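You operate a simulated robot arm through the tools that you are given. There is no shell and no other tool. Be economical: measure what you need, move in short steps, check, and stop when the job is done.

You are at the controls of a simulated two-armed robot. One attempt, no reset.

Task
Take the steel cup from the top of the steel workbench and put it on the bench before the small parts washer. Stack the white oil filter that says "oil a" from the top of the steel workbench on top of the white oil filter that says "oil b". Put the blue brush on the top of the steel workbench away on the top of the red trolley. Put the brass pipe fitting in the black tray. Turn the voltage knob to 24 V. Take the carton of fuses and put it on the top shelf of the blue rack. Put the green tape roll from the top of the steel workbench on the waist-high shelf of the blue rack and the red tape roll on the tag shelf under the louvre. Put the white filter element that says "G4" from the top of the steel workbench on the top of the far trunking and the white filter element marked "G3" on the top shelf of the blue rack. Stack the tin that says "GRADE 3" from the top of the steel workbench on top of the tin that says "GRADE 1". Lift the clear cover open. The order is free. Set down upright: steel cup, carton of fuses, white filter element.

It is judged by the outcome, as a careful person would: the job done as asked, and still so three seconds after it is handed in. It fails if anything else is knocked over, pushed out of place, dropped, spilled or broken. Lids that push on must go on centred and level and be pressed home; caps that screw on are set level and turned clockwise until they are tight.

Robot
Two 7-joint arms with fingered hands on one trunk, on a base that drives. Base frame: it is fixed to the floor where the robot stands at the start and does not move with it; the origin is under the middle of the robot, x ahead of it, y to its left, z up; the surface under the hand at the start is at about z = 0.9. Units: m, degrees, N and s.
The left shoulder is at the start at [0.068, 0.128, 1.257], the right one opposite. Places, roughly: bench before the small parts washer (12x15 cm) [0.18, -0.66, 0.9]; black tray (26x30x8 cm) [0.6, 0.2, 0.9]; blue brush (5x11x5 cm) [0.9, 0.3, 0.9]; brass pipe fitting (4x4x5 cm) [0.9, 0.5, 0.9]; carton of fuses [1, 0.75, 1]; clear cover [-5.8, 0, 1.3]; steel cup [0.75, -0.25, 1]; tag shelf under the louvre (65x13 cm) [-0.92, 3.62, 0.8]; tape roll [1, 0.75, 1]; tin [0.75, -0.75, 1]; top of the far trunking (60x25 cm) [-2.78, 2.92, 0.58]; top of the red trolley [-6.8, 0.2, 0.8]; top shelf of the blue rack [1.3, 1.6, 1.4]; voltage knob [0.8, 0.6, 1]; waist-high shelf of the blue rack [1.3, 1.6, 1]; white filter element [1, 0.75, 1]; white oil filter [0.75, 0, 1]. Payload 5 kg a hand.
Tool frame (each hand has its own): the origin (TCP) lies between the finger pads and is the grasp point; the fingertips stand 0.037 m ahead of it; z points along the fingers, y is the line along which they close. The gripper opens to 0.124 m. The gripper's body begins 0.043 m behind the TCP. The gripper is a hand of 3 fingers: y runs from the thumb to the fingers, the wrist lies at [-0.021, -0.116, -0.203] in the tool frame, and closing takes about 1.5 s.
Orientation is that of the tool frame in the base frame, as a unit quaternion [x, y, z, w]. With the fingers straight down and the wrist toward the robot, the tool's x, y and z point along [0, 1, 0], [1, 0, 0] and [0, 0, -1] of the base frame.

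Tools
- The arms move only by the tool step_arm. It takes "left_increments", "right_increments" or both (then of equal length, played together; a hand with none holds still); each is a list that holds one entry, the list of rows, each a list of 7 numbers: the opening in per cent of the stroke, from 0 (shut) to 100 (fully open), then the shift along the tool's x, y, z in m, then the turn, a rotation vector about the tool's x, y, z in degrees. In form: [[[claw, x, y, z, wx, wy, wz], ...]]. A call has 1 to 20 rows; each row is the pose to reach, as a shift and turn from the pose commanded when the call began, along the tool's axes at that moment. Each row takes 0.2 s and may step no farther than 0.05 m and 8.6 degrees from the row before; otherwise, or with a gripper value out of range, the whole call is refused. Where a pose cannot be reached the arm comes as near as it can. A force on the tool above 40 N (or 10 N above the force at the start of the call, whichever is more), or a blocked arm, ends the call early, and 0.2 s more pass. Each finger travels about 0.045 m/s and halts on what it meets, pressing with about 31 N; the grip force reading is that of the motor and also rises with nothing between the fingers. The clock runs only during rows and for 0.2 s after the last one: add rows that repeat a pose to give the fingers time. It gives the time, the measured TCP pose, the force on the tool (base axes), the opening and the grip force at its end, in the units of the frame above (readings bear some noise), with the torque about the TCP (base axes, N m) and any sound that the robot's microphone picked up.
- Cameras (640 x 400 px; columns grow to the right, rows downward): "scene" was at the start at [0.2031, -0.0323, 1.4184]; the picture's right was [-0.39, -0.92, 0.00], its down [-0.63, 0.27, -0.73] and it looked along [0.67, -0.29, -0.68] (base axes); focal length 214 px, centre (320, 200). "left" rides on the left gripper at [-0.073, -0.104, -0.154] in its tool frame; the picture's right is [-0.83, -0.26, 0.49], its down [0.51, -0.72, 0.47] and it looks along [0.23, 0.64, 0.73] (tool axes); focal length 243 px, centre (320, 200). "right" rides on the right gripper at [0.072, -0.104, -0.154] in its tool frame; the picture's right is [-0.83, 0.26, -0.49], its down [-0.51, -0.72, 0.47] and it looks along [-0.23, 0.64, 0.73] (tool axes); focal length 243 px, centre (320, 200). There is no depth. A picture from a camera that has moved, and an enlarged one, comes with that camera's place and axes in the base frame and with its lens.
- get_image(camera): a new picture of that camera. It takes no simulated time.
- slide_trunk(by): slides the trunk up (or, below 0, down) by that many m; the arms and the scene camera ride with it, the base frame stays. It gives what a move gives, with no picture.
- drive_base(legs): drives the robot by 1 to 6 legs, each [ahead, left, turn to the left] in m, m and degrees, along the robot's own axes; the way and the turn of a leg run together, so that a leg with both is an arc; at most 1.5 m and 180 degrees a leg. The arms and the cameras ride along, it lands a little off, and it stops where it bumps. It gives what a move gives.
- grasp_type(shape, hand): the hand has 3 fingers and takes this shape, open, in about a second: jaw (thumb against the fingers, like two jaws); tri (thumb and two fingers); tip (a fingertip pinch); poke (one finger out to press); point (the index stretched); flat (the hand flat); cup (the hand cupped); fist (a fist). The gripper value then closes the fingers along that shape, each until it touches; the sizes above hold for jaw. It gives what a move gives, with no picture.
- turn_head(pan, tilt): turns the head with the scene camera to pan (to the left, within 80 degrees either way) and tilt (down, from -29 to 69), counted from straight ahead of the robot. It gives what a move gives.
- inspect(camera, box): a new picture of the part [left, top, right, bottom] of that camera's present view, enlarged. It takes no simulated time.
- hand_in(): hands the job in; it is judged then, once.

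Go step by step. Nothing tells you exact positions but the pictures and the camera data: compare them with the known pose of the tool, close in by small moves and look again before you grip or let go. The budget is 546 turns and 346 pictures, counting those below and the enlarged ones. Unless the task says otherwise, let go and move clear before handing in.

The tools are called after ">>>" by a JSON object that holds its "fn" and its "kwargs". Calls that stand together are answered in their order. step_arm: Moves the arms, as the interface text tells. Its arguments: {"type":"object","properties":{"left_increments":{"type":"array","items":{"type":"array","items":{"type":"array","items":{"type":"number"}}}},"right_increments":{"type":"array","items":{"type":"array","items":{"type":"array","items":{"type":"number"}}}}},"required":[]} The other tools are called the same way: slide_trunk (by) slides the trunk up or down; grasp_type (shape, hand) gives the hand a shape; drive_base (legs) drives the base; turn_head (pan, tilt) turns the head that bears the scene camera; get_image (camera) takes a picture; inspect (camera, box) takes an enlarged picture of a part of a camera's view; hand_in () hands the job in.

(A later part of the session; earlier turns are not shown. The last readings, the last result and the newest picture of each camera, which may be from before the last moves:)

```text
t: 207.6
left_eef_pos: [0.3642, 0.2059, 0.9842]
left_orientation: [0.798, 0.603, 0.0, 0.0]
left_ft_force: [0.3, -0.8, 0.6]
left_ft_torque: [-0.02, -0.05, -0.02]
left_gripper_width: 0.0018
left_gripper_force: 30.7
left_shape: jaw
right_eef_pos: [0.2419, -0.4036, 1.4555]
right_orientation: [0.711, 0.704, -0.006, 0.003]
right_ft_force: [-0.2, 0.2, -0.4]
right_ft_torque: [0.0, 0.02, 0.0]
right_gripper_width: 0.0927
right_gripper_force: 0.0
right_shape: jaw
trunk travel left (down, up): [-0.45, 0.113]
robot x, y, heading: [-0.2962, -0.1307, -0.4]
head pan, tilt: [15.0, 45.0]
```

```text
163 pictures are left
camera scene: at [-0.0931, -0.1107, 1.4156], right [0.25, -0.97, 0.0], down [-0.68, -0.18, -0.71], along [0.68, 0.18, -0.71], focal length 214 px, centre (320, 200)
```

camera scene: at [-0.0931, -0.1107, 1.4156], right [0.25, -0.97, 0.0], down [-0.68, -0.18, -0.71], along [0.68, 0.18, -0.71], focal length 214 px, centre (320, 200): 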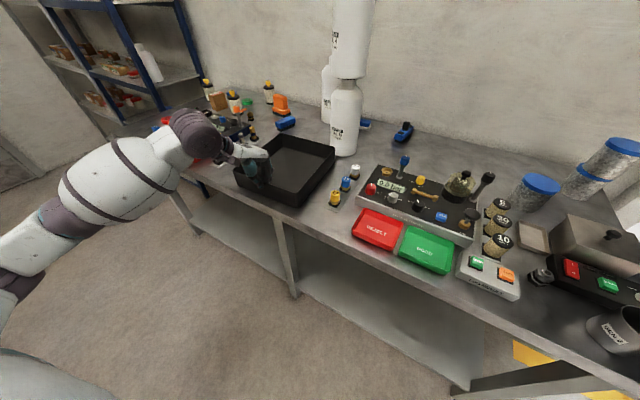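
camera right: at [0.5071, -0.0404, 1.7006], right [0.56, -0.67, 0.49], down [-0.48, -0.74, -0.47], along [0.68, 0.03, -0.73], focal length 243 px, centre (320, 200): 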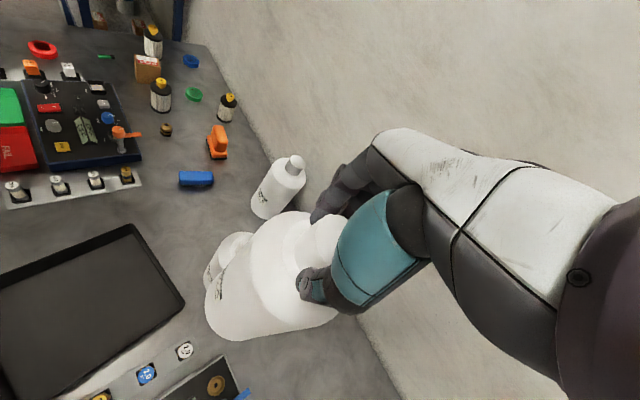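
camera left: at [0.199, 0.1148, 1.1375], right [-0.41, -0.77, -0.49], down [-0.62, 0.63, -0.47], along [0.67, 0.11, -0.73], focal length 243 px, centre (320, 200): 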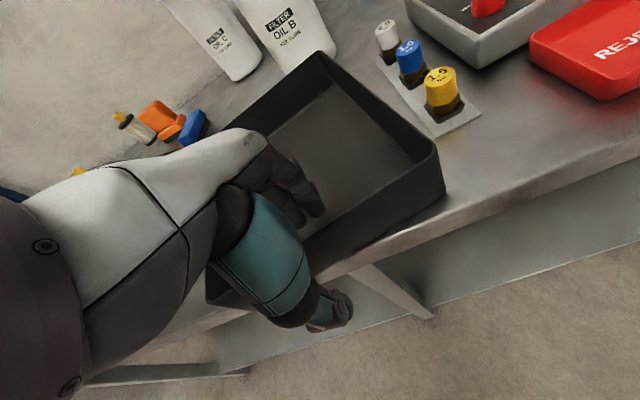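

>>> {"fn": "step_arm", "kwargs": {"left_increments": [[[0, 0.013, 0.009, 0, 0, 0, 1.3], [0, 0.026, 0.018, 0, 0, 0, 2.7], [0, 0.039, 0.026, 0, 0, 0, 4], [0, 0.052, 0.035, 0, 0, 0, 5.4], [0, 0.052, 0.035, 0, 0, 0, 5.4]]]}}

>>> {"fn": "inspect", "kwargs": {"camera": "scene", "box": [180, 90, 380, 230]}}

```text
t: 208.8
left_eef_pos: [0.4108, 0.245, 0.9835]
left_orientation: [0.826, 0.564, 0.0, 0.0]
left_ft_force: [0.6, 0.5, 2.9]
left_ft_torque: [-0.01, -0.11, 0.0]
left_gripper_width: 0.0014
left_gripper_force: 30.8
left_shape: jaw
right_eef_pos: [0.2412, -0.4041, 1.4553]
right_orientation: [0.711, 0.703, -0.004, 0.002]
right_ft_force: [0.6, 0.4, -0.1]
right_ft_torque: [-0.01, -0.02, 0.03]
right_gripper_width: 0.0923
right_gripper_force: 0.2
right_shape: jaw
trunk travel left (down, up): [-0.45, 0.113]
robot x, y, heading: [-0.2994, -0.135, -0.3]
head pan, tilt: [15.0, 45.0]
```

```text
2.86 times, centred on (280, 160) of scene
camera zoom: at [-0.0935, -0.111, 1.4156], right [0.25, -0.97, 0.0], down [-0.68, -0.18, -0.71], along [0.68, 0.18, -0.71], focal length 613 px, centre (434, 314)
```

zoom: 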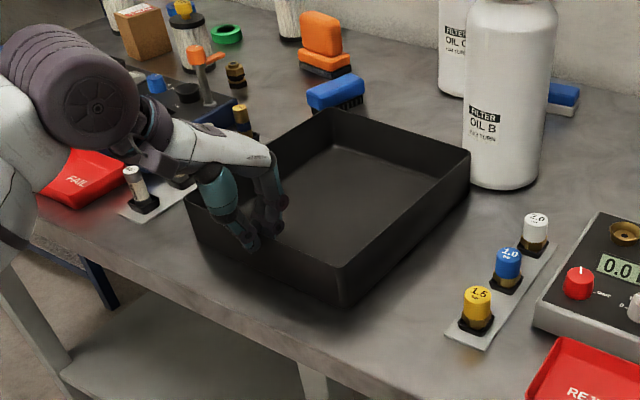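

>>> {"fn": "step_arm", "kwargs": {"left_increments": [[[0, 0.0035, 0.002, 0, 0, 0, -0.5], [0, 0.007, 0.004, 0, 0, 0, -1], [0, 0.007, 0.004, 0, 0, 0, -1], [30, 0.007, 0.004, 0, 0, 0, -1], [60, 0.007, 0.004, 0, 0, 0, -1], [60, 0.007, 0.004, 0, 0, 0, -1], [60, 0.007, 0.004, 0, 0, 0, -1], [60, 0.007, 0.004, -0.04, 0, 0, -1], [60, 0.007, 0.004, -0.09, 0, 0, -1], [60, 0.007, 0.004, -0.14, 0, 0, -1], [60, 0.007, 0.004, -0.19, 0, 0, -1], [60, 0.007, 0.004, -0.24, 0, 0, -1], [60, 0.007, 0.004, -0.29, 0, 0, -1]]]}}

>>> {"fn": "get_image", "kwargs": {"camera": "scene"}}

```text
t: 211.6
left_eef_pos: [0.4177, 0.2493, 1.2723]
left_orientation: [0.821, 0.57, -0.001, -0.001]
left_ft_force: [0.3, -0.6, -0.9]
left_ft_torque: [0.0, 0.0, -0.01]
left_gripper_width: 0.0738
left_gripper_force: 0.1
left_shape: jaw
right_eef_pos: [0.2419, -0.4054, 1.4546]
right_orientation: [0.71, 0.704, -0.004, 0.002]
right_ft_force: [0.5, 0.5, -0.3]
right_ft_torque: [0.01, -0.01, 0.02]
right_gripper_width: 0.0925
right_gripper_force: 0.0
right_shape: jaw
trunk travel left (down, up): [-0.45, 0.113]
robot x, y, heading: [-0.2957, -0.1294, -0.5]
head pan, tilt: [15.0, 45.0]
```

```text
161 pictures are left
camera scene: at [-0.0931, -0.1118, 1.4156], right [0.25, -0.97, 0.0], down [-0.68, -0.18, -0.71], along [0.68, 0.18, -0.71], focal length 214 px, centre (320, 200)
```

scene: 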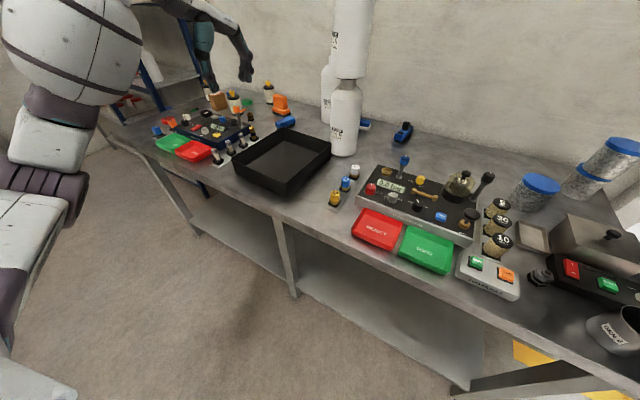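

Tray is back in place. Tuck the right hand toward the centre and drive left along the bench.

>>> {"fn": "step_arm", "kwargs": {"right_increments": [[[75, 0.04, 0, 0, 0, 0, 0], [75, 0.08, 0, 0, 0, 0, 0], [75, 0.12, 0, 0, 0, 0, 0], [75, 0.16, 0.0, 0, 0, 0, 0], [75, 0.18, 0.0, 0, 0, 0, 0]]]}}

>>> {"fn": "drive_base", "kwargs": {"legs": [[0, 0.53, 0], [0.36, 0, 0]]}}

>>> {"fn": "turn_head", "kwargs": {"pan": 15, "tilt": 45}}

>>> {"fn": "get_image", "kwargs": {"camera": "scene"}}

>>> {"fn": "get_image", "kwargs": {"camera": "left"}}

```text
t: 212.8
left_eef_pos: [0.4167, 0.251, 1.2703]
left_orientation: [0.821, 0.571, -0.001, -0.001]
left_ft_force: [0.4, 0.3, -0.4]
left_ft_torque: [-0.02, 0.02, 0.01]
left_gripper_width: 0.074
left_gripper_force: 0.1
left_shape: jaw
right_eef_pos: [0.2442, -0.2234, 1.4514]
right_orientation: [0.711, 0.703, -0.005, 0.002]
right_ft_force: [0.4, -0.5, 0.5]
right_ft_torque: [-0.02, -0.03, 0.02]
right_gripper_width: 0.0925
right_gripper_force: 0.1
right_shape: jaw
trunk travel left (down, up): [-0.45, 0.113]
robot x, y, heading: [-0.2978, -0.1316, -0.1]
head pan, tilt: [15.0, 45.0]
```

```text
t: 219.9
left_eef_pos: [0.7753, 0.7819, 1.2723]
left_orientation: [0.82, 0.572, 0.001, 0.001]
left_ft_force: [0.5, 1.1, -0.2]
left_ft_torque: [0.0, -0.03, 0.0]
left_gripper_width: 0.0736
left_gripper_force: 0.0
left_shape: jaw
right_eef_pos: [0.6024, 0.3071, 1.4536]
right_orientation: [0.71, 0.704, -0.004, 0.004]
right_ft_force: [0.0, -0.6, -0.3]
right_ft_torque: [0.0, -0.05, -0.03]
right_gripper_width: 0.093
right_gripper_force: 0.0
right_shape: jaw
trunk travel left (down, up): [-0.45, 0.113]
robot x, y, heading: [0.0602, 0.4008, -0.4]
head pan, tilt: [15.0, 45.0]
```

```text
t: 220.5
left_eef_pos: [0.7751, 0.783, 1.2721]
left_orientation: [0.82, 0.572, 0.0, 0.0]
left_ft_force: [-0.2, 0.3, -0.2]
left_ft_torque: [0.03, 0.03, 0.04]
left_gripper_width: 0.0741
left_gripper_force: 0.1
left_shape: jaw
right_eef_pos: [0.603, 0.3075, 1.4546]
right_orientation: [0.71, 0.704, -0.004, 0.001]
right_ft_force: [-1.1, -0.2, 0.6]
right_ft_torque: [-0.01, 0.0, 0.0]
right_gripper_width: 0.0924
right_gripper_force: 0.1
right_shape: jaw
trunk travel left (down, up): [-0.45, 0.113]
robot x, y, heading: [0.0612, 0.3972, -0.2]
head pan, tilt: [15.0, 45.0]
```

```text
160 pictures are left
camera scene: at [0.2664, 0.4205, 1.4157], right [0.25, -0.97, 0.0], down [-0.68, -0.18, -0.71], along [0.68, 0.18, -0.71], focal length 214 px, centre (320, 200)
```

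scene: 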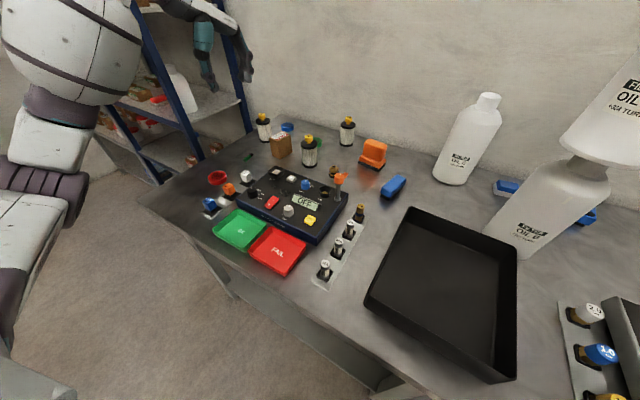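

```text
159 pictures are left
camera left: at [0.653, 0.75, 1.4251], right [-0.53, -0.69, -0.49], down [-0.5, 0.73, -0.47], along [0.68, 0.0, -0.73], focal length 243 px, centre (320, 200)
```

left: 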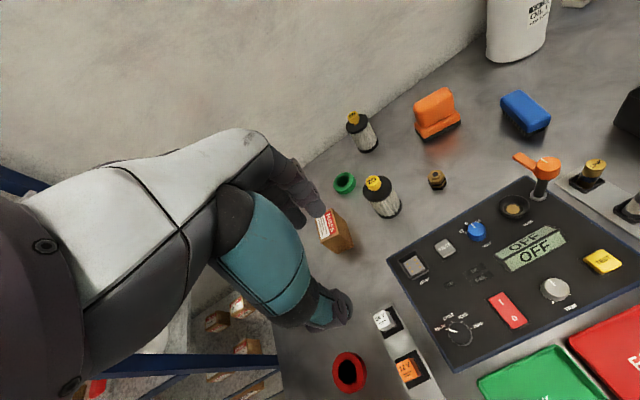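

Zoom in on the panel and labelled filters.

>>> {"fn": "inspect", "kwargs": {"camera": "left", "box": [380, 180, 640, 370]}}

>>> {"fn": "inspect", "kwargs": {"camera": "left", "box": [420, 290, 520, 360]}}

>>> {"fn": "inspect", "kwargs": {"camera": "left", "box": [300, 90, 460, 260]}}

>>> {"fn": "inspect", "kwargs": {"camera": "scene", "box": [195, 105, 395, 235]}}

```text
2.11 times, centred on (510, 275) of left
camera zoom: at [0.653, 0.75, 1.4251], right [-0.53, -0.69, -0.49], down [-0.5, 0.73, -0.47], along [0.68, 0.0, -0.73], focal length 511 px, centre (-80, 42)
```

zoom: 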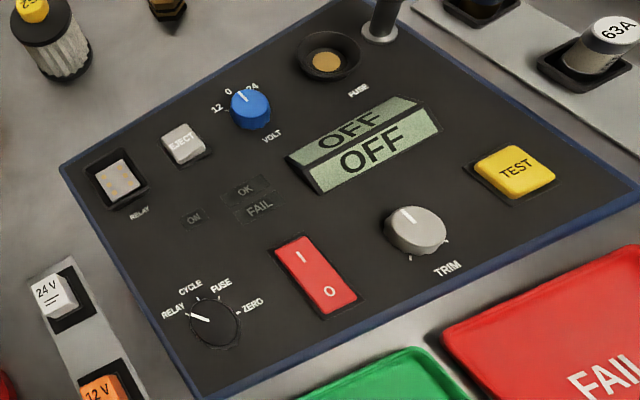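

```text
5.71 times, centred on (470, 325) of left
camera zoom: at [0.653, 0.75, 1.4251], right [-0.53, -0.69, -0.49], down [-0.5, 0.73, -0.47], along [0.68, 0.0, -0.73], focal length 1386 px, centre (-537, -514)
```

zoom: 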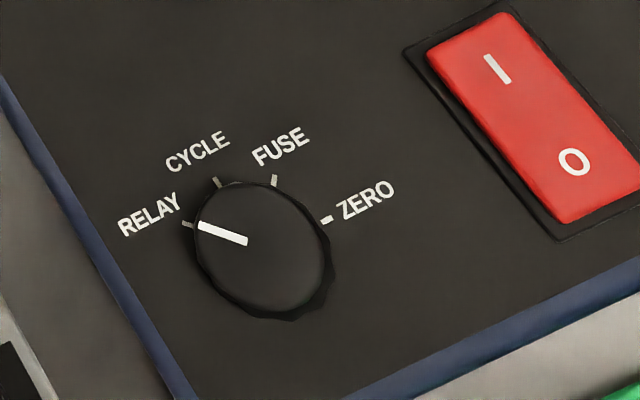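

```text
2.35 times, centred on (380, 175) of left
camera zoom: at [0.653, 0.75, 1.4251], right [-0.53, -0.69, -0.49], down [-0.5, 0.73, -0.47], along [0.68, 0.0, -0.73], focal length 571 px, centre (179, 259)
```

zoom: 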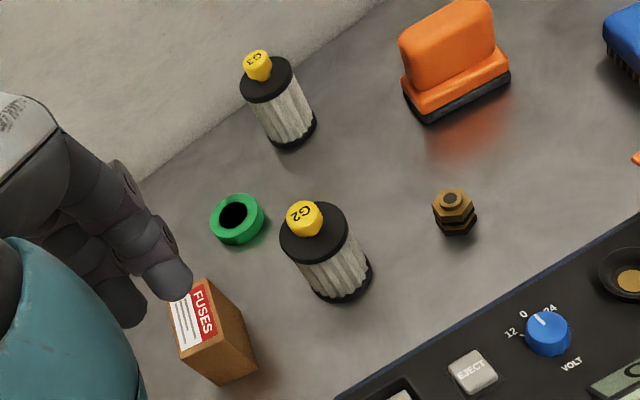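

```text
3.08 times, centred on (295, 170) of scene
camera zoom: at [0.2664, 0.4205, 1.4157], right [0.25, -0.97, 0.0], down [-0.68, -0.18, -0.71], along [0.68, 0.18, -0.71], focal length 660 px, centre (397, 292)
```

zoom: 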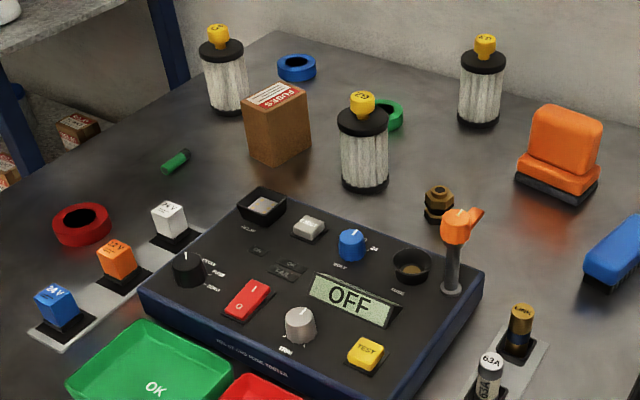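

>>> {"fn": "inspect", "kwargs": {"camera": "left", "box": [340, 105, 380, 135]}}

>>> {"fn": "inspect", "kwargs": {"camera": "left", "box": [360, 170, 400, 200]}}

>>> {"fn": "inspect", "kwargs": {"camera": "scene", "box": [245, 105, 285, 135]}}

>>> {"fn": "inspect", "kwargs": {"camera": "scene", "box": [330, 105, 370, 135]}}

```text
13.33 times, centred on (360, 120) of left
camera zoom: at [0.653, 0.75, 1.4251], right [-0.53, -0.69, -0.49], down [-0.5, 0.73, -0.47], along [0.68, 0.0, -0.73], focal length 3235 px, centre (-213, 1267)
```

zoom: 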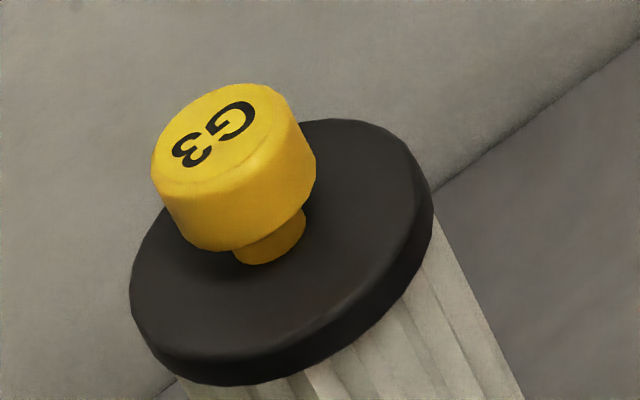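

```text
13.33 times, centred on (380, 185) of left
camera zoom: at [0.653, 0.75, 1.4251], right [-0.53, -0.69, -0.49], down [-0.5, 0.73, -0.47], along [0.68, 0.0, -0.73], focal length 3235 px, centre (-480, 400)
```

zoom: 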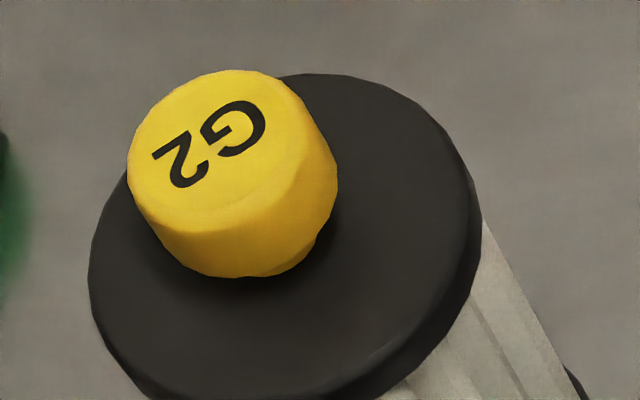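

```text
13.33 times, centred on (265, 120) of scene
camera zoom: at [0.2664, 0.4205, 1.4157], right [0.25, -0.97, 0.0], down [-0.68, -0.18, -0.71], along [0.68, 0.18, -0.71], focal length 2860 px, centre (1053, 1267)
```

zoom: 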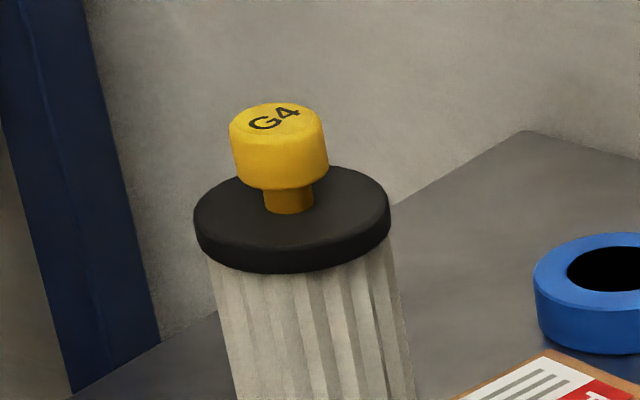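

```text
13.33 times, centred on (350, 120) of scene
camera zoom: at [0.2664, 0.4205, 1.4157], right [0.25, -0.97, 0.0], down [-0.68, -0.18, -0.71], along [0.68, 0.18, -0.71], focal length 2860 px, centre (-80, 1267)
```

zoom: 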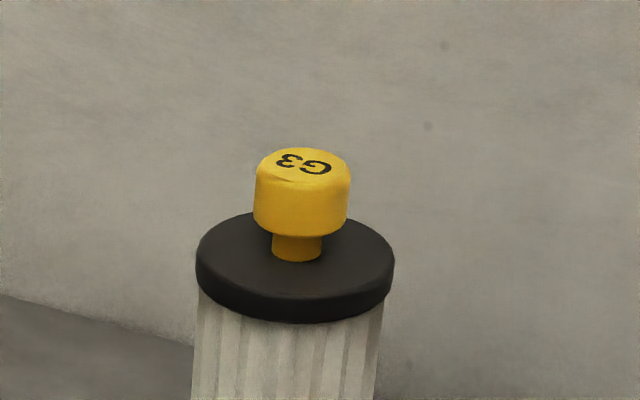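

Filters: G4 back-left, G2 middle, G3 near wall. The blue VOLT knob is at about (0.768,0.602,0.964), pointing at 0; 24 lies ~45–50° clockwise. Move the left hand over it.

>>> {"fn": "step_arm", "kwargs": {"left_increments": [[[60, -0.035, 0.011, 0, 0, 0, -5], [60, -0.07, 0.022, 0, 0, 0, -10], [60, -0.105, 0.034, 0, 0, 0, -15], [55, -0.14, 0.045, 0, 0, 0, -20], [55, -0.172, 0.056, 0, 0, 0, -20], [55, -0.172, 0.056, 0.05, 0, 0, -20], [55, -0.172, 0.056, 0.1, 0, 0, -20], [55, -0.172, 0.056, 0.15, 0, 0, -20], [50, -0.172, 0.056, 0.19, 0, 0, -20], [50, -0.172, 0.056, 0.19, 0, 0, -20]]]}}

>>> {"fn": "get_image", "kwargs": {"camera": "left"}}

>>> {"fn": "inspect", "kwargs": {"camera": "scene", "box": [220, 80, 400, 210]}}

```text
t: 222.7
left_eef_pos: [0.7691, 0.6005, 1.081]
left_orientation: [0.709, 0.706, 0.0, 0.0]
left_ft_force: [0.3, 0.0, 0.3]
left_ft_torque: [-0.02, -0.04, 0.0]
left_gripper_width: 0.0626
left_gripper_force: 0.1
left_shape: jaw
right_eef_pos: [0.6037, 0.3063, 1.4538]
right_orientation: [0.71, 0.704, -0.004, 0.003]
right_ft_force: [0.3, -0.5, -0.9]
right_ft_torque: [0.04, 0.01, 0.0]
right_gripper_width: 0.0928
right_gripper_force: 0.0
right_shape: jaw
trunk travel left (down, up): [-0.45, 0.113]
robot x, y, heading: [0.0649, 0.4005, -0.2]
head pan, tilt: [15.0, 45.0]
```

```text
150 pictures are left
camera left: at [0.6649, 0.528, 1.2333], right [-0.27, -0.83, -0.49], down [-0.72, 0.51, -0.47], along [0.64, 0.23, -0.73], focal length 243 px, centre (320, 200)
```

left: 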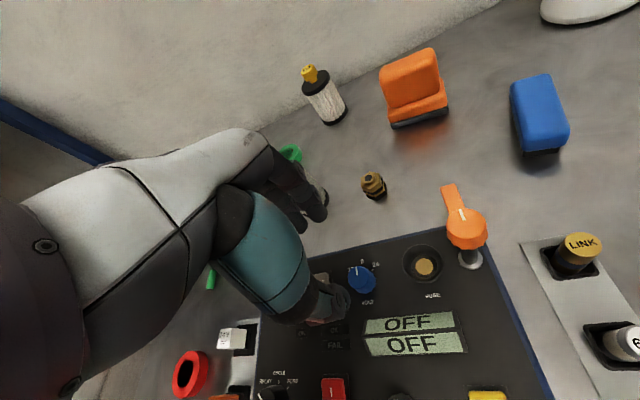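

```text
3.08 times, centred on (310, 145) of scene
camera zoom: at [0.2676, 0.4204, 1.4156], right [0.25, -0.97, 0.0], down [-0.68, -0.18, -0.71], along [0.68, 0.18, -0.71], focal length 660 px, centre (351, 369)
```

zoom: 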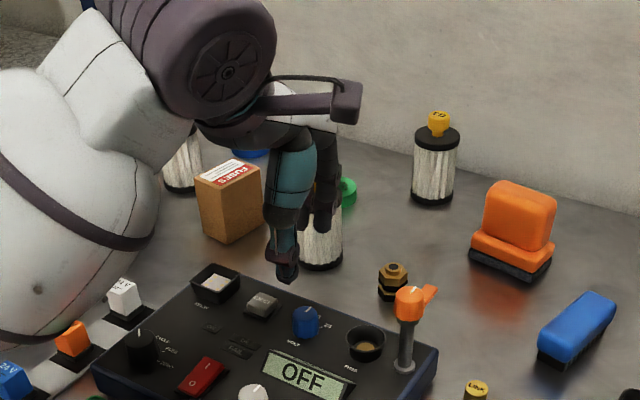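

>>> {"fn": "inspect", "kwargs": {"camera": "left", "box": [325, 245, 405, 305]}}

```text
6.67 times, centred on (365, 275) of left
camera zoom: at [0.6649, 0.528, 1.2333], right [-0.27, -0.83, -0.49], down [-0.72, 0.51, -0.47], along [0.64, 0.23, -0.73], focal length 1618 px, centre (20, -300)
```

zoom: 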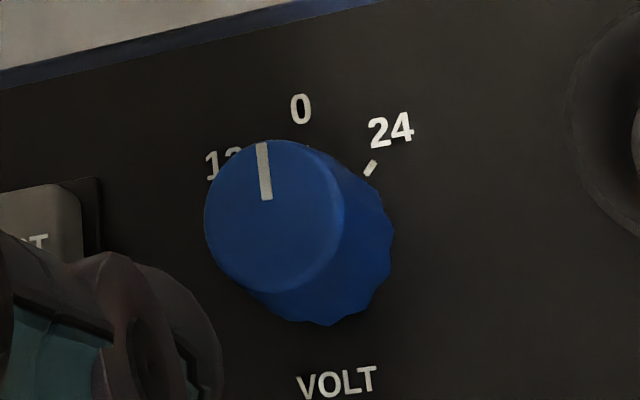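

Perfectly centred. Descend and grip the knob.

>>> {"fn": "step_arm", "kwargs": {"left_increments": [[[50, 0, 0, 0.04, 0, 0, 0], [50, 0, 0, 0.075, 0, 0, 0], [50, 0, 0, 0.091, 0, 0, 0], [50, 0, 0, 0.091, 0, 0, 0], [25, 0, 0, 0.091, 0, 0, 0], [0, 0, 0, 0.091, 0, 0, 0], [0, 0, 0, 0.091, 0, 0, 0], [0, 0, 0, 0.091, 0, 0, 0], [0, 0, 0, 0.091, 0, 0, 0]]]}}

>>> {"fn": "get_image", "kwargs": {"camera": "left"}}

>>> {"fn": "inspect", "kwargs": {"camera": "scene", "box": [250, 120, 370, 210]}}

```text
t: 224.7
left_eef_pos: [0.7692, 0.6011, 0.9898]
left_orientation: [0.708, 0.707, -0.001, -0.001]
left_ft_force: [-1.5, -0.4, -2.2]
left_ft_torque: [0.0, 0.0, 0.0]
left_gripper_width: 0.0158
left_gripper_force: 30.8
left_shape: jaw
right_eef_pos: [0.6046, 0.3073, 1.4522]
right_orientation: [0.71, 0.704, -0.004, 0.003]
right_ft_force: [-0.2, 0.0, 0.7]
right_ft_torque: [0.05, -0.01, -0.02]
right_gripper_width: 0.0923
right_gripper_force: 0.1
right_shape: jaw
trunk travel left (down, up): [-0.45, 0.113]
robot x, y, heading: [0.0629, 0.4006, -0.3]
head pan, tilt: [15.0, 45.0]
```

```text
147 pictures are left
camera left: at [0.6649, 0.5292, 1.1421], right [-0.27, -0.83, -0.49], down [-0.72, 0.51, -0.47], along [0.64, 0.23, -0.73], focal length 243 px, centre (320, 200)
```

left: 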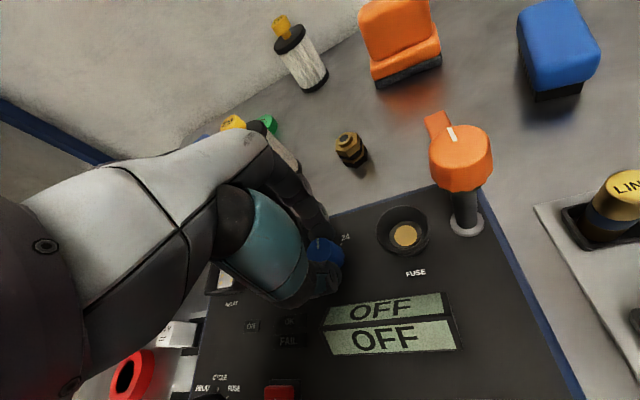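

```text
4.44 times, centred on (310, 165) of scene
camera zoom: at [0.2676, 0.4207, 1.4155], right [0.25, -0.97, 0.0], down [-0.68, -0.18, -0.71], along [0.68, 0.18, -0.71], focal length 953 px, centre (364, 356)
```

zoom: 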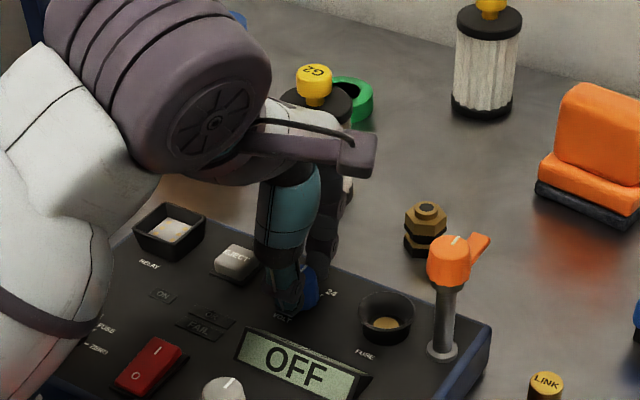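

>>> {"fn": "step_arm", "kwargs": {"left_increments": [[[0, 0, 0, 0, 0, 0, 8], [0, 0, 0, 0, 0, 0, 16], [0, 0, 0, 0, 0, 0, 24], [0, 0, 0, 0, 0, 0, 32], [0, 0, 0, 0, 0, 0, 40], [0, 0, 0, 0, 0, 0, 46], [0, 0, 0, 0, 0, 0, 46]]]}}

>>> {"fn": "get_image", "kwargs": {"camera": "left"}}

```text
t: 226.3
left_eef_pos: [0.7704, 0.6009, 0.99]
left_orientation: [0.928, 0.372, -0.001, 0.0]
left_ft_force: [-5.1, -3.6, -9.4]
left_ft_torque: [-0.14, 0.08, 0.03]
left_gripper_width: 0.0152
left_gripper_force: 31.1
left_shape: jaw
right_eef_pos: [0.6053, 0.3072, 1.452]
right_orientation: [0.71, 0.704, -0.004, 0.001]
right_ft_force: [-0.4, -0.6, 0.3]
right_ft_torque: [-0.02, 0.0, 0.02]
right_gripper_width: 0.0926
right_gripper_force: 0.1
right_shape: jaw
trunk travel left (down, up): [-0.45, 0.113]
robot x, y, heading: [0.0615, 0.4049, -0.4]
head pan, tilt: [15.0, 45.0]
```

```text
145 pictures are left
camera left: at [0.6457, 0.6262, 1.1428], right [-0.78, -0.38, -0.49], down [-0.13, 0.87, -0.47], along [0.61, -0.3, -0.73], focal length 243 px, centre (320, 200)
```

left: 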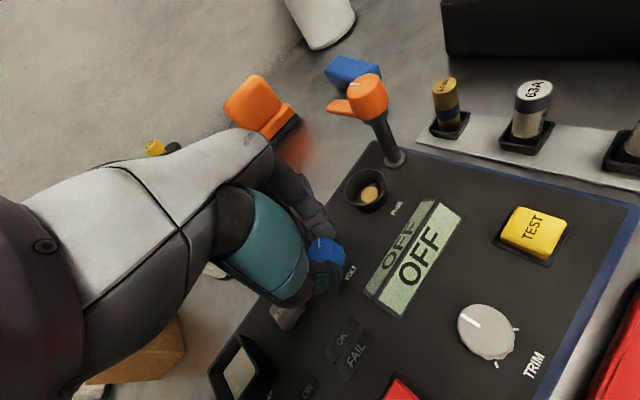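

>>> {"fn": "step_arm", "kwargs": {"left_increments": [[[30, 0, 0, 0, 0, 0, 0], [50, 0, 0, 0, 0, 0, 0], [50, 0, 0, 0, 0, 0, 0], [50, 0, 0, -0.04, 0, 0, 0], [50, 0, 0, -0.09, 0, 0, 0]]]}}

>>> {"fn": "inspect", "kwargs": {"camera": "left", "box": [320, 230, 420, 305]}}

>>> {"fn": "inspect", "kwargs": {"camera": "scene", "box": [280, 150, 350, 200]}}

```text
t: 227.5
left_eef_pos: [0.7682, 0.6021, 1.077]
left_orientation: [0.928, 0.373, 0.0, -0.001]
left_ft_force: [0.2, -0.8, -0.2]
left_ft_torque: [-0.02, -0.02, 0.0]
left_gripper_width: 0.0614
left_gripper_force: 0.1
left_shape: jaw
right_eef_pos: [0.6036, 0.3048, 1.4537]
right_orientation: [0.711, 0.703, -0.004, 0.003]
right_ft_force: [-0.2, 0.1, -0.4]
right_ft_torque: [0.02, -0.01, -0.01]
right_gripper_width: 0.0926
right_gripper_force: 0.1
right_shape: jaw
trunk travel left (down, up): [-0.45, 0.113]
robot x, y, heading: [0.0631, 0.4001, -0.4]
head pan, tilt: [15.0, 45.0]
```

```text
5.33 times, centred on (370, 268) of left
camera zoom: at [0.6445, 0.6267, 1.2302], right [-0.78, -0.38, -0.49], down [-0.13, 0.87, -0.47], along [0.61, -0.3, -0.73], focal length 1294 px, centre (53, -160)
```

zoom: 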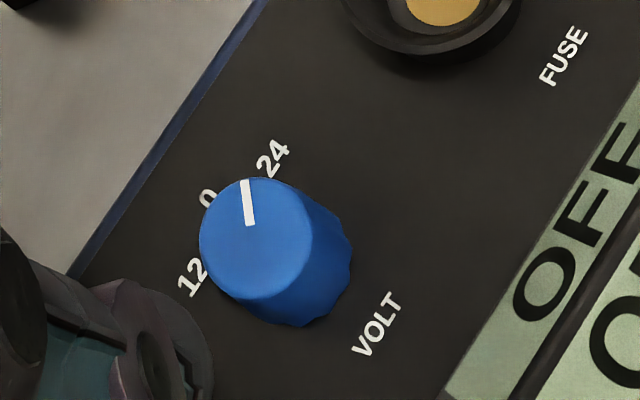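

```text
8.00 times, centred on (315, 175) of scene
camera zoom: at [0.267, 0.4198, 1.4157], right [0.25, -0.97, 0.0], down [-0.68, -0.18, -0.71], along [0.68, 0.18, -0.71], focal length 1716 px, centre (360, 400)
```

zoom: 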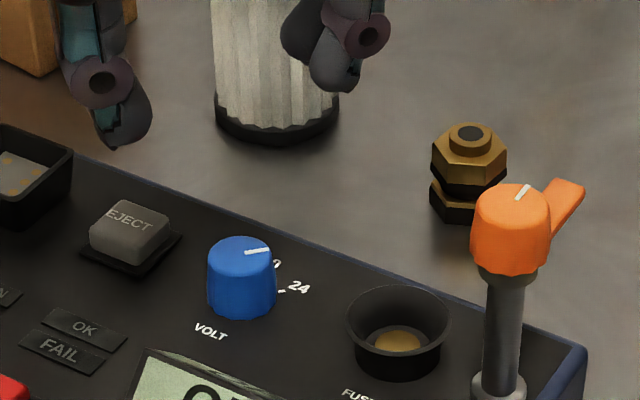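

The knob points to 24. Next, the brass fitting at about (0.898,0.535): move the left hand above it.

>>> {"fn": "step_arm", "kwargs": {"left_increments": [[[50, 0, 0, -0.045, 0, 0, -8], [50, 0, 0, -0.09, 0, 0, -16], [50, 0.015, 0.046, -0.09, 0, 0, -24], [55, 0.03, 0.092, -0.09, 0, 0, -32], [60, 0.0436, 0.1396, -0.09, 0, 0, -40], [60, 0.0436, 0.1396, -0.05, 0, 0, -44], [60, 0.0436, 0.1396, -0.02, 0, 0, -44], [60, 0.0436, 0.1396, -0.02, 0, 0, -44]]]}}

>>> {"fn": "get_image", "kwargs": {"camera": "left"}}

>>> {"fn": "inspect", "kwargs": {"camera": "scene", "box": [260, 80, 440, 220]}}

```text
t: 229.3
left_eef_pos: [0.8988, 0.5272, 1.0975]
left_orientation: [0.721, 0.693, 0.001, 0.0]
left_ft_force: [-1.1, -0.4, -0.4]
left_ft_torque: [-0.01, 0.01, 0.01]
left_gripper_width: 0.074
left_gripper_force: 0.1
left_shape: jaw
right_eef_pos: [0.6043, 0.3051, 1.453]
right_orientation: [0.71, 0.704, -0.003, 0.002]
right_ft_force: [-0.6, 0.2, 0.5]
right_ft_torque: [0.0, -0.04, 0.02]
right_gripper_width: 0.0929
right_gripper_force: 0.1
right_shape: jaw
trunk travel left (down, up): [-0.45, 0.113]
robot x, y, heading: [0.0597, 0.3998, -0.6]
head pan, tilt: [15.0, 45.0]
```

```text
142 pictures are left
camera left: at [0.7913, 0.459, 1.2511], right [-0.29, -0.82, -0.49], down [-0.7, 0.54, -0.47], along [0.65, 0.21, -0.73], focal length 243 px, centre (320, 200)
```

left: 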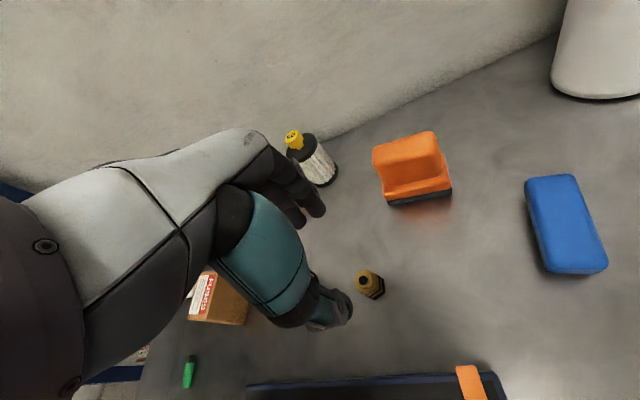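

```text
2.86 times, centred on (350, 150) of scene
camera zoom: at [0.2672, 0.4195, 1.4157], right [0.25, -0.97, 0.0], down [-0.68, -0.18, -0.71], along [0.68, 0.18, -0.71], focal length 613 px, centre (234, 343)
```

zoom: 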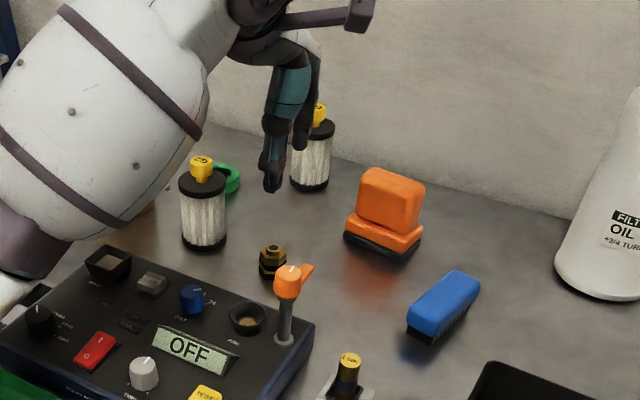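

>>> {"fn": "step_arm", "kwargs": {"left_increments": [[[60, 0.003, 0.004, 0.05, 0, 0, 0], [60, 0.003, 0.004, 0.1, 0, 0, 0], [60, 0.003, 0.004, 0.139, 0, 0, 0], [30, 0.003, 0.004, 0.139, 0, 0, 0], [0, 0.003, 0.004, 0.139, 0, 0, 0], [0, 0.003, 0.004, 0.139, 0, 0, 0], [0, 0.003, 0.004, 0.139, 0, 0, 0], [0, 0.003, 0.004, 0.139, 0, 0, 0]]]}}

>>> {"fn": "get_image", "kwargs": {"camera": "left"}}

```text
refused: row 1 steps farther than a row can; nothing moved
```

```text
140 pictures are left
camera left: at [0.7913, 0.459, 1.2511], right [-0.29, -0.82, -0.49], down [-0.7, 0.54, -0.47], along [0.65, 0.21, -0.73], focal length 243 px, centre (320, 200)
```

left: 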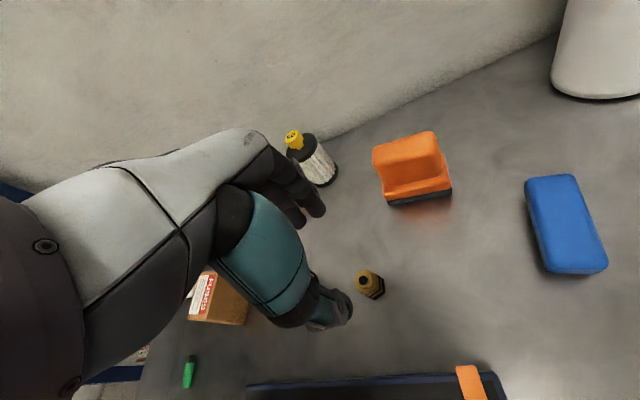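

>>> {"fn": "step_arm", "kwargs": {"left_increments": [[[60, 0.003, 0.004, 0.045, 0, 0, 0], [60, 0.003, 0.004, 0.09, 0, 0, 0], [60, 0.003, 0.004, 0.125, 0, 0, 0], [60, 0.003, 0.004, 0.139, 0, 0, 0], [30, 0.003, 0.004, 0.139, 0, 0, 0], [0, 0.003, 0.004, 0.139, 0, 0, 0], [0, 0.003, 0.004, 0.139, 0, 0, 0], [0, 0.003, 0.004, 0.139, 0, 0, 0], [0, 0.003, 0.004, 0.139, 0, 0, 0]]]}}

>>> {"fn": "get_image", "kwargs": {"camera": "left"}}

```text
t: 231.5
left_eef_pos: [0.8845, 0.5316, 0.9818]
left_orientation: [0.717, 0.697, 0.016, 0.005]
left_ft_force: [1.5, 0.0, -0.4]
left_ft_torque: [0.01, -0.02, 0.0]
left_gripper_width: 0.0002
left_gripper_force: 30.9
left_shape: jaw
right_eef_pos: [0.5756, 0.2948, 1.4598]
right_orientation: [0.708, 0.706, 0.006, 0.005]
right_ft_force: [-0.1, -0.2, -0.3]
right_ft_torque: [0.05, 0.05, 0.07]
right_gripper_width: 0.0924
right_gripper_force: 0.1
right_shape: jaw
trunk travel left (down, up): [-0.45, 0.113]
robot x, y, heading: [0.0583, 0.4017, -0.2]
head pan, tilt: [15.0, 45.0]
stopped in row 9 (left hand): the arm was blocked; the commanded pose is now the measured one
```

```text
139 pictures are left
camera left: at [0.7734, 0.4601, 1.1312], right [-0.27, -0.81, -0.51], down [-0.69, 0.53, -0.48], along [0.67, 0.22, -0.71], focal length 243 px, centre (320, 200)
```

left: 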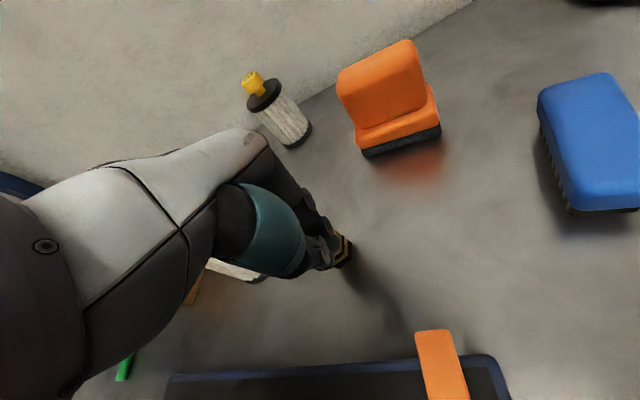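

The arm was blocked by something; check the scene.

>>> {"fn": "get_image", "kwargs": {"camera": "scene"}}

>>> {"fn": "inspect", "kwargs": {"camera": "scene", "box": [200, 90, 400, 220]}}

```text
138 pictures are left
camera scene: at [0.2389, 0.4073, 1.4184], right [0.26, -0.97, 0.0], down [-0.67, -0.18, -0.72], along [0.7, 0.19, -0.69], focal length 214 px, centre (320, 200)
```

scene: 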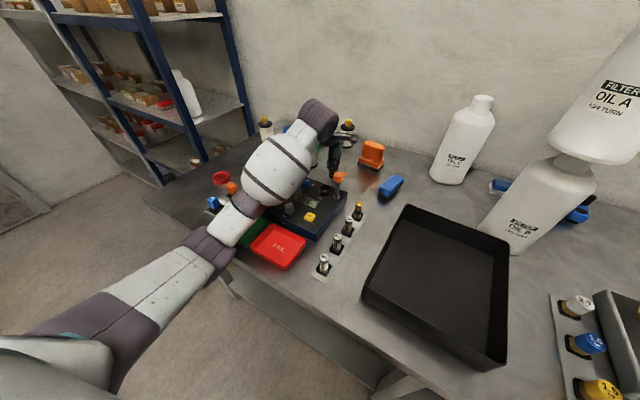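

```text
3.08 times, centred on (300, 155) of scene
camera zoom: at [0.2389, 0.4073, 1.4184], right [0.26, -0.97, 0.0], down [-0.67, -0.18, -0.72], along [0.7, 0.19, -0.69], focal length 660 px, centre (382, 338)
```

zoom: 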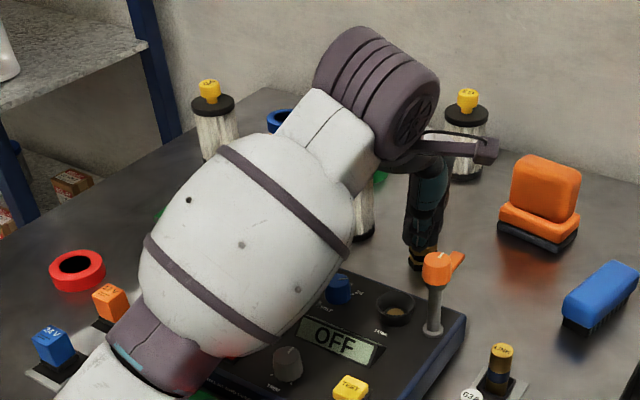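

>>> {"fn": "step_arm", "kwargs": {"left_increments": [[[0, 0, 0, -0.04, 0, 0, 0], [0, 0, 0, -0.08, 0, 0, 0], [0, 0, 0, -0.12, 0, 0, 0], [40, 0, 0, -0.16, 0, 0, 0], [60, 0, 0, -0.2, 0, 0, 0], [60, 0, 0, -0.24, 0, 0, 0]]]}}

>>> {"fn": "get_image", "kwargs": {"camera": "scene"}}

>>> {"fn": "inspect", "kwargs": {"camera": "scene", "box": [180, 90, 380, 230]}}

```text
t: 232.9
left_eef_pos: [0.8955, 0.5338, 1.2075]
left_orientation: [0.72, 0.694, 0.004, 0.002]
left_ft_force: [0.0, -1.2, 0.0]
left_ft_torque: [0.01, -0.06, 0.0]
left_gripper_width: 0.0495
left_gripper_force: 0.0
left_shape: jaw
right_eef_pos: [0.5978, 0.3087, 1.455]
right_orientation: [0.71, 0.704, -0.003, 0.004]
right_ft_force: [-0.8, -0.5, 0.8]
right_ft_torque: [-0.02, -0.02, -0.02]
right_gripper_width: 0.0929
right_gripper_force: 0.1
right_shape: jaw
trunk travel left (down, up): [-0.45, 0.113]
robot x, y, heading: [0.0597, 0.402, -0.1]
head pan, tilt: [15.0, 45.0]
```

```text
136 pictures are left
camera scene: at [0.2614, 0.4216, 1.4166], right [0.26, -0.97, 0.0], down [-0.68, -0.18, -0.71], along [0.69, 0.18, -0.7], focal length 214 px, centre (320, 200)
```

scene: 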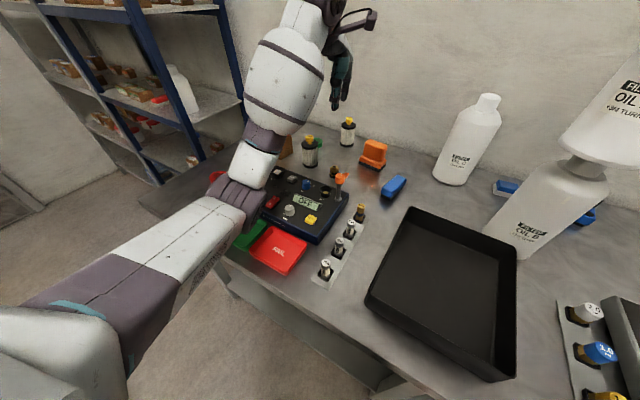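

```text
2.86 times, centred on (280, 160) of scene
camera zoom: at [0.2614, 0.4216, 1.4166], right [0.26, -0.97, 0.0], down [-0.68, -0.18, -0.71], along [0.69, 0.18, -0.7], focal length 613 px, centre (434, 314)
```

zoom: 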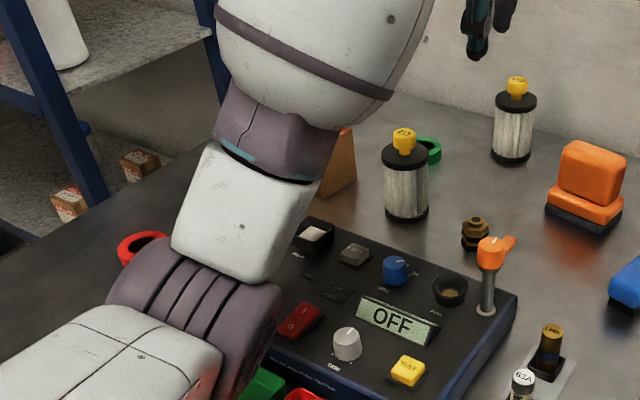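

The elbow dropped low. Raise the left hand high to bring the elbow up.

>>> {"fn": "step_arm", "kwargs": {"left_increments": [[[60, 0, 0, -0.05, 0, 0, 0], [60, 0, -0.01, -0.095, 0, 0, 0], [60, 0.0, -0.03, -0.14, 0, 0, 0], [60, 0.02, -0.05, -0.18, 0, 0, 0], [60, 0.05, -0.07, -0.21, 0, 0, 0], [60, 0.08, -0.09, -0.24, 0, 0, 0], [60, 0.11, -0.11, -0.27, 0, 0, 0], [60, 0.14, -0.13, -0.29, 0, 0, 0], [60, 0.14, -0.13, -0.29, 0, 0, 0]]]}}

>>> {"fn": "get_image", "kwargs": {"camera": "scene"}}

```text
t: 234.9
left_eef_pos: [0.7771, 0.6765, 1.4921]
left_orientation: [0.72, 0.694, 0.002, 0.0]
left_ft_force: [0.2, 0.4, -0.7]
left_ft_torque: [-0.01, 0.02, 0.01]
left_gripper_width: 0.074
left_gripper_force: 0.0
left_shape: jaw
right_eef_pos: [0.6064, 0.3066, 1.4519]
right_orientation: [0.709, 0.705, -0.004, 0.001]
right_ft_force: [-0.6, 0.1, 0.6]
right_ft_torque: [0.04, 0.0, 0.04]
right_gripper_width: 0.0927
right_gripper_force: 0.0
right_shape: jaw
trunk travel left (down, up): [-0.45, 0.113]
robot x, y, heading: [0.0604, 0.4005, -0.2]
head pan, tilt: [15.0, 45.0]
```

```text
134 pictures are left
camera scene: at [0.2682, 0.4205, 1.4153], right [0.26, -0.97, 0.0], down [-0.68, -0.18, -0.71], along [0.68, 0.18, -0.71], focal length 214 px, centre (320, 200)
```

scene: 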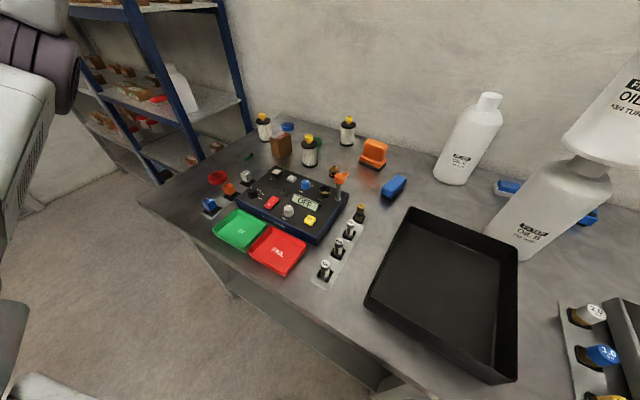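

Bench items are intact. Raise the trunk so the forearm stays higher, then try again over the fitting.

>>> {"fn": "slide_trunk", "kwargs": {"by": 0.1}}

>>> {"fn": "step_arm", "kwargs": {"left_increments": [[[60, -0.03, 0.03, 0.04, 0, 0, 0], [60, -0.06, 0.055, 0.08, 0, 0, 0], [60, -0.09, 0.08, 0.12, 0, 0, 0], [60, -0.12, 0.105, 0.15, 0, 0, 0], [60, -0.14, 0.125, 0.19, 0, 0, 0], [60, -0.14, 0.13, 0.235, 0, 0, 0], [60, -0.14, 0.13, 0.28, 0, 0, 0], [60, -0.14, 0.13, 0.325, 0, 0, 0], [60, -0.14, 0.13, 0.37, 0, 0, 0], [60, -0.14, 0.13, 0.41, 0, 0, 0], [60, -0.14, 0.13, 0.45, 0, 0, 0], [60, -0.14, 0.13, 0.45, 0, 0, 0]]]}}

>>> {"fn": "get_image", "kwargs": {"camera": "scene"}}

>>> {"fn": "get_image", "kwargs": {"camera": "left"}}

```text
t: 236.2
left_eef_pos: [0.7785, 0.6789, 1.5899]
left_orientation: [0.719, 0.695, 0.002, 0.0]
left_ft_force: [0.3, -0.9, -1.1]
left_ft_torque: [0.04, 0.01, -0.02]
left_gripper_width: 0.0742
left_gripper_force: 0.1
left_shape: jaw
right_eef_pos: [0.6068, 0.3074, 1.5503]
right_orientation: [0.71, 0.704, -0.007, 0.001]
right_ft_force: [0.4, 0.6, -0.9]
right_ft_torque: [0.01, 0.08, 0.0]
right_gripper_width: 0.0928
right_gripper_force: 0.0
right_shape: jaw
trunk travel left (down, up): [-0.55, 0.013]
robot x, y, heading: [0.0587, 0.3988, -0.2]
head pan, tilt: [15.0, 45.0]
```

```text
refused: row 1 steps farther than a row can; nothing moved
```

```text
133 pictures are left
camera scene: at [0.1866, 0.4209, 1.5379], right [0.26, -0.97, 0.0], down [-0.68, -0.18, -0.71], along [0.68, 0.18, -0.71], focal length 214 px, centre (320, 200)
```

scene: 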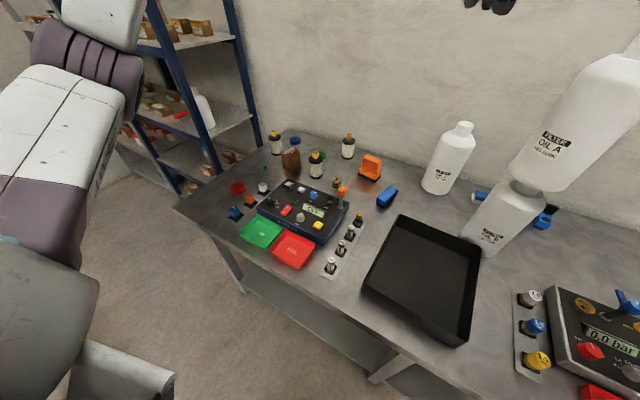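

```text
132 pictures are left
camera left: at [0.6715, 0.6094, 1.7422], right [-0.29, -0.82, -0.5], down [-0.7, 0.53, -0.47], along [0.65, 0.21, -0.73], focal length 243 px, centre (320, 200)
```

left: 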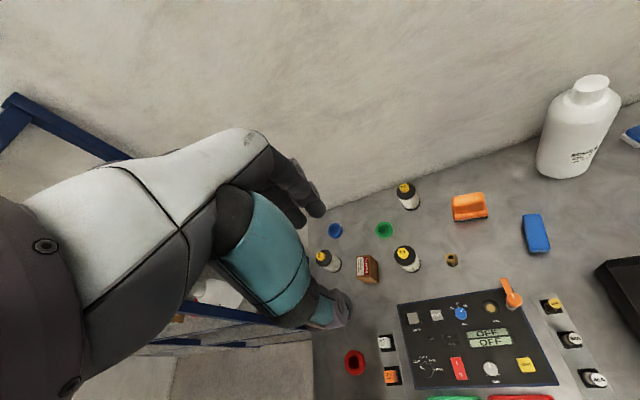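

>>> {"fn": "step_arm", "kwargs": {"left_increments": [[[60, -0.025, 0.022, 0.03, 0, 0, 0], [60, -0.05, 0.044, 0.06, 0, 0, 0], [60, -0.075, 0.066, 0.09, 0, 0, 0], [60, -0.1, 0.088, 0.12, 0, 0, 0], [60, -0.125, 0.11, 0.15, 0, 0, 0], [60, -0.14, 0.13, 0.18, 0, 0, 0], [60, -0.14, 0.13, 0.225, 0, 0, 0], [60, -0.14, 0.13, 0.27, 0, 0, 0], [60, -0.14, 0.13, 0.315, 0, 0, 0], [60, -0.14, 0.13, 0.36, 0, 0, 0], [60, -0.14, 0.13, 0.405, 0, 0, 0], [60, -0.14, 0.13, 0.45, 0, 0, 0], [60, -0.14, 0.13, 0.46, 0, 0, 0]]]}}

>>> {"fn": "get_image", "kwargs": {"camera": "scene"}}

>>> {"fn": "get_image", "kwargs": {"camera": "left"}}

```text
t: 239.0
left_eef_pos: [0.9043, 0.5361, 1.1323]
left_orientation: [0.719, 0.695, 0.003, 0.001]
left_ft_force: [0.3, 0.9, -0.4]
left_ft_torque: [-0.02, -0.05, -0.02]
left_gripper_width: 0.0739
left_gripper_force: 0.1
left_shape: jaw
right_eef_pos: [0.6042, 0.3072, 1.5521]
right_orientation: [0.709, 0.705, -0.004, 0.003]
right_ft_force: [0.3, 0.5, 1.3]
right_ft_torque: [0.02, -0.03, -0.02]
right_gripper_width: 0.093
right_gripper_force: 0.1
right_shape: jaw
trunk travel left (down, up): [-0.55, 0.013]
robot x, y, heading: [0.0652, 0.3994, -0.2]
head pan, tilt: [15.0, 45.0]
```

```text
131 pictures are left
camera scene: at [0.185, 0.4212, 1.5385], right [0.26, -0.97, 0.0], down [-0.68, -0.18, -0.71], along [0.68, 0.18, -0.71], focal length 214 px, centre (320, 200)
```

scene: 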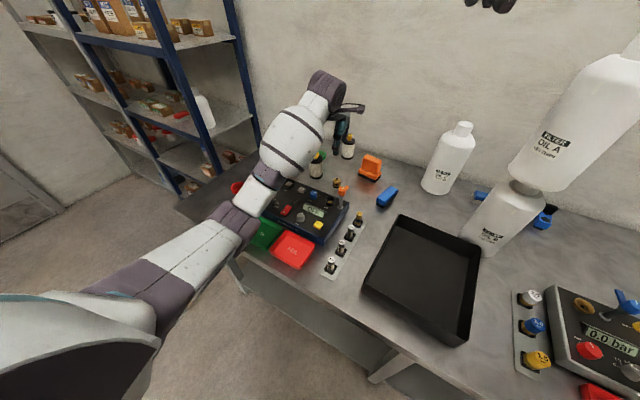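

```text
130 pictures are left
camera left: at [0.797, 0.4671, 1.2852], right [-0.29, -0.82, -0.5], down [-0.7, 0.53, -0.47], along [0.65, 0.21, -0.73], focal length 243 px, centre (320, 200)
```

left: 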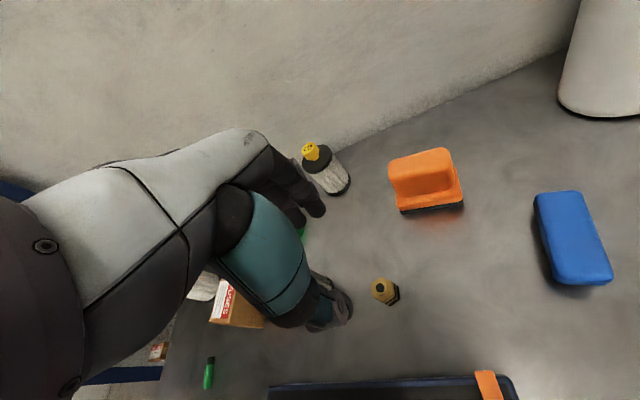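

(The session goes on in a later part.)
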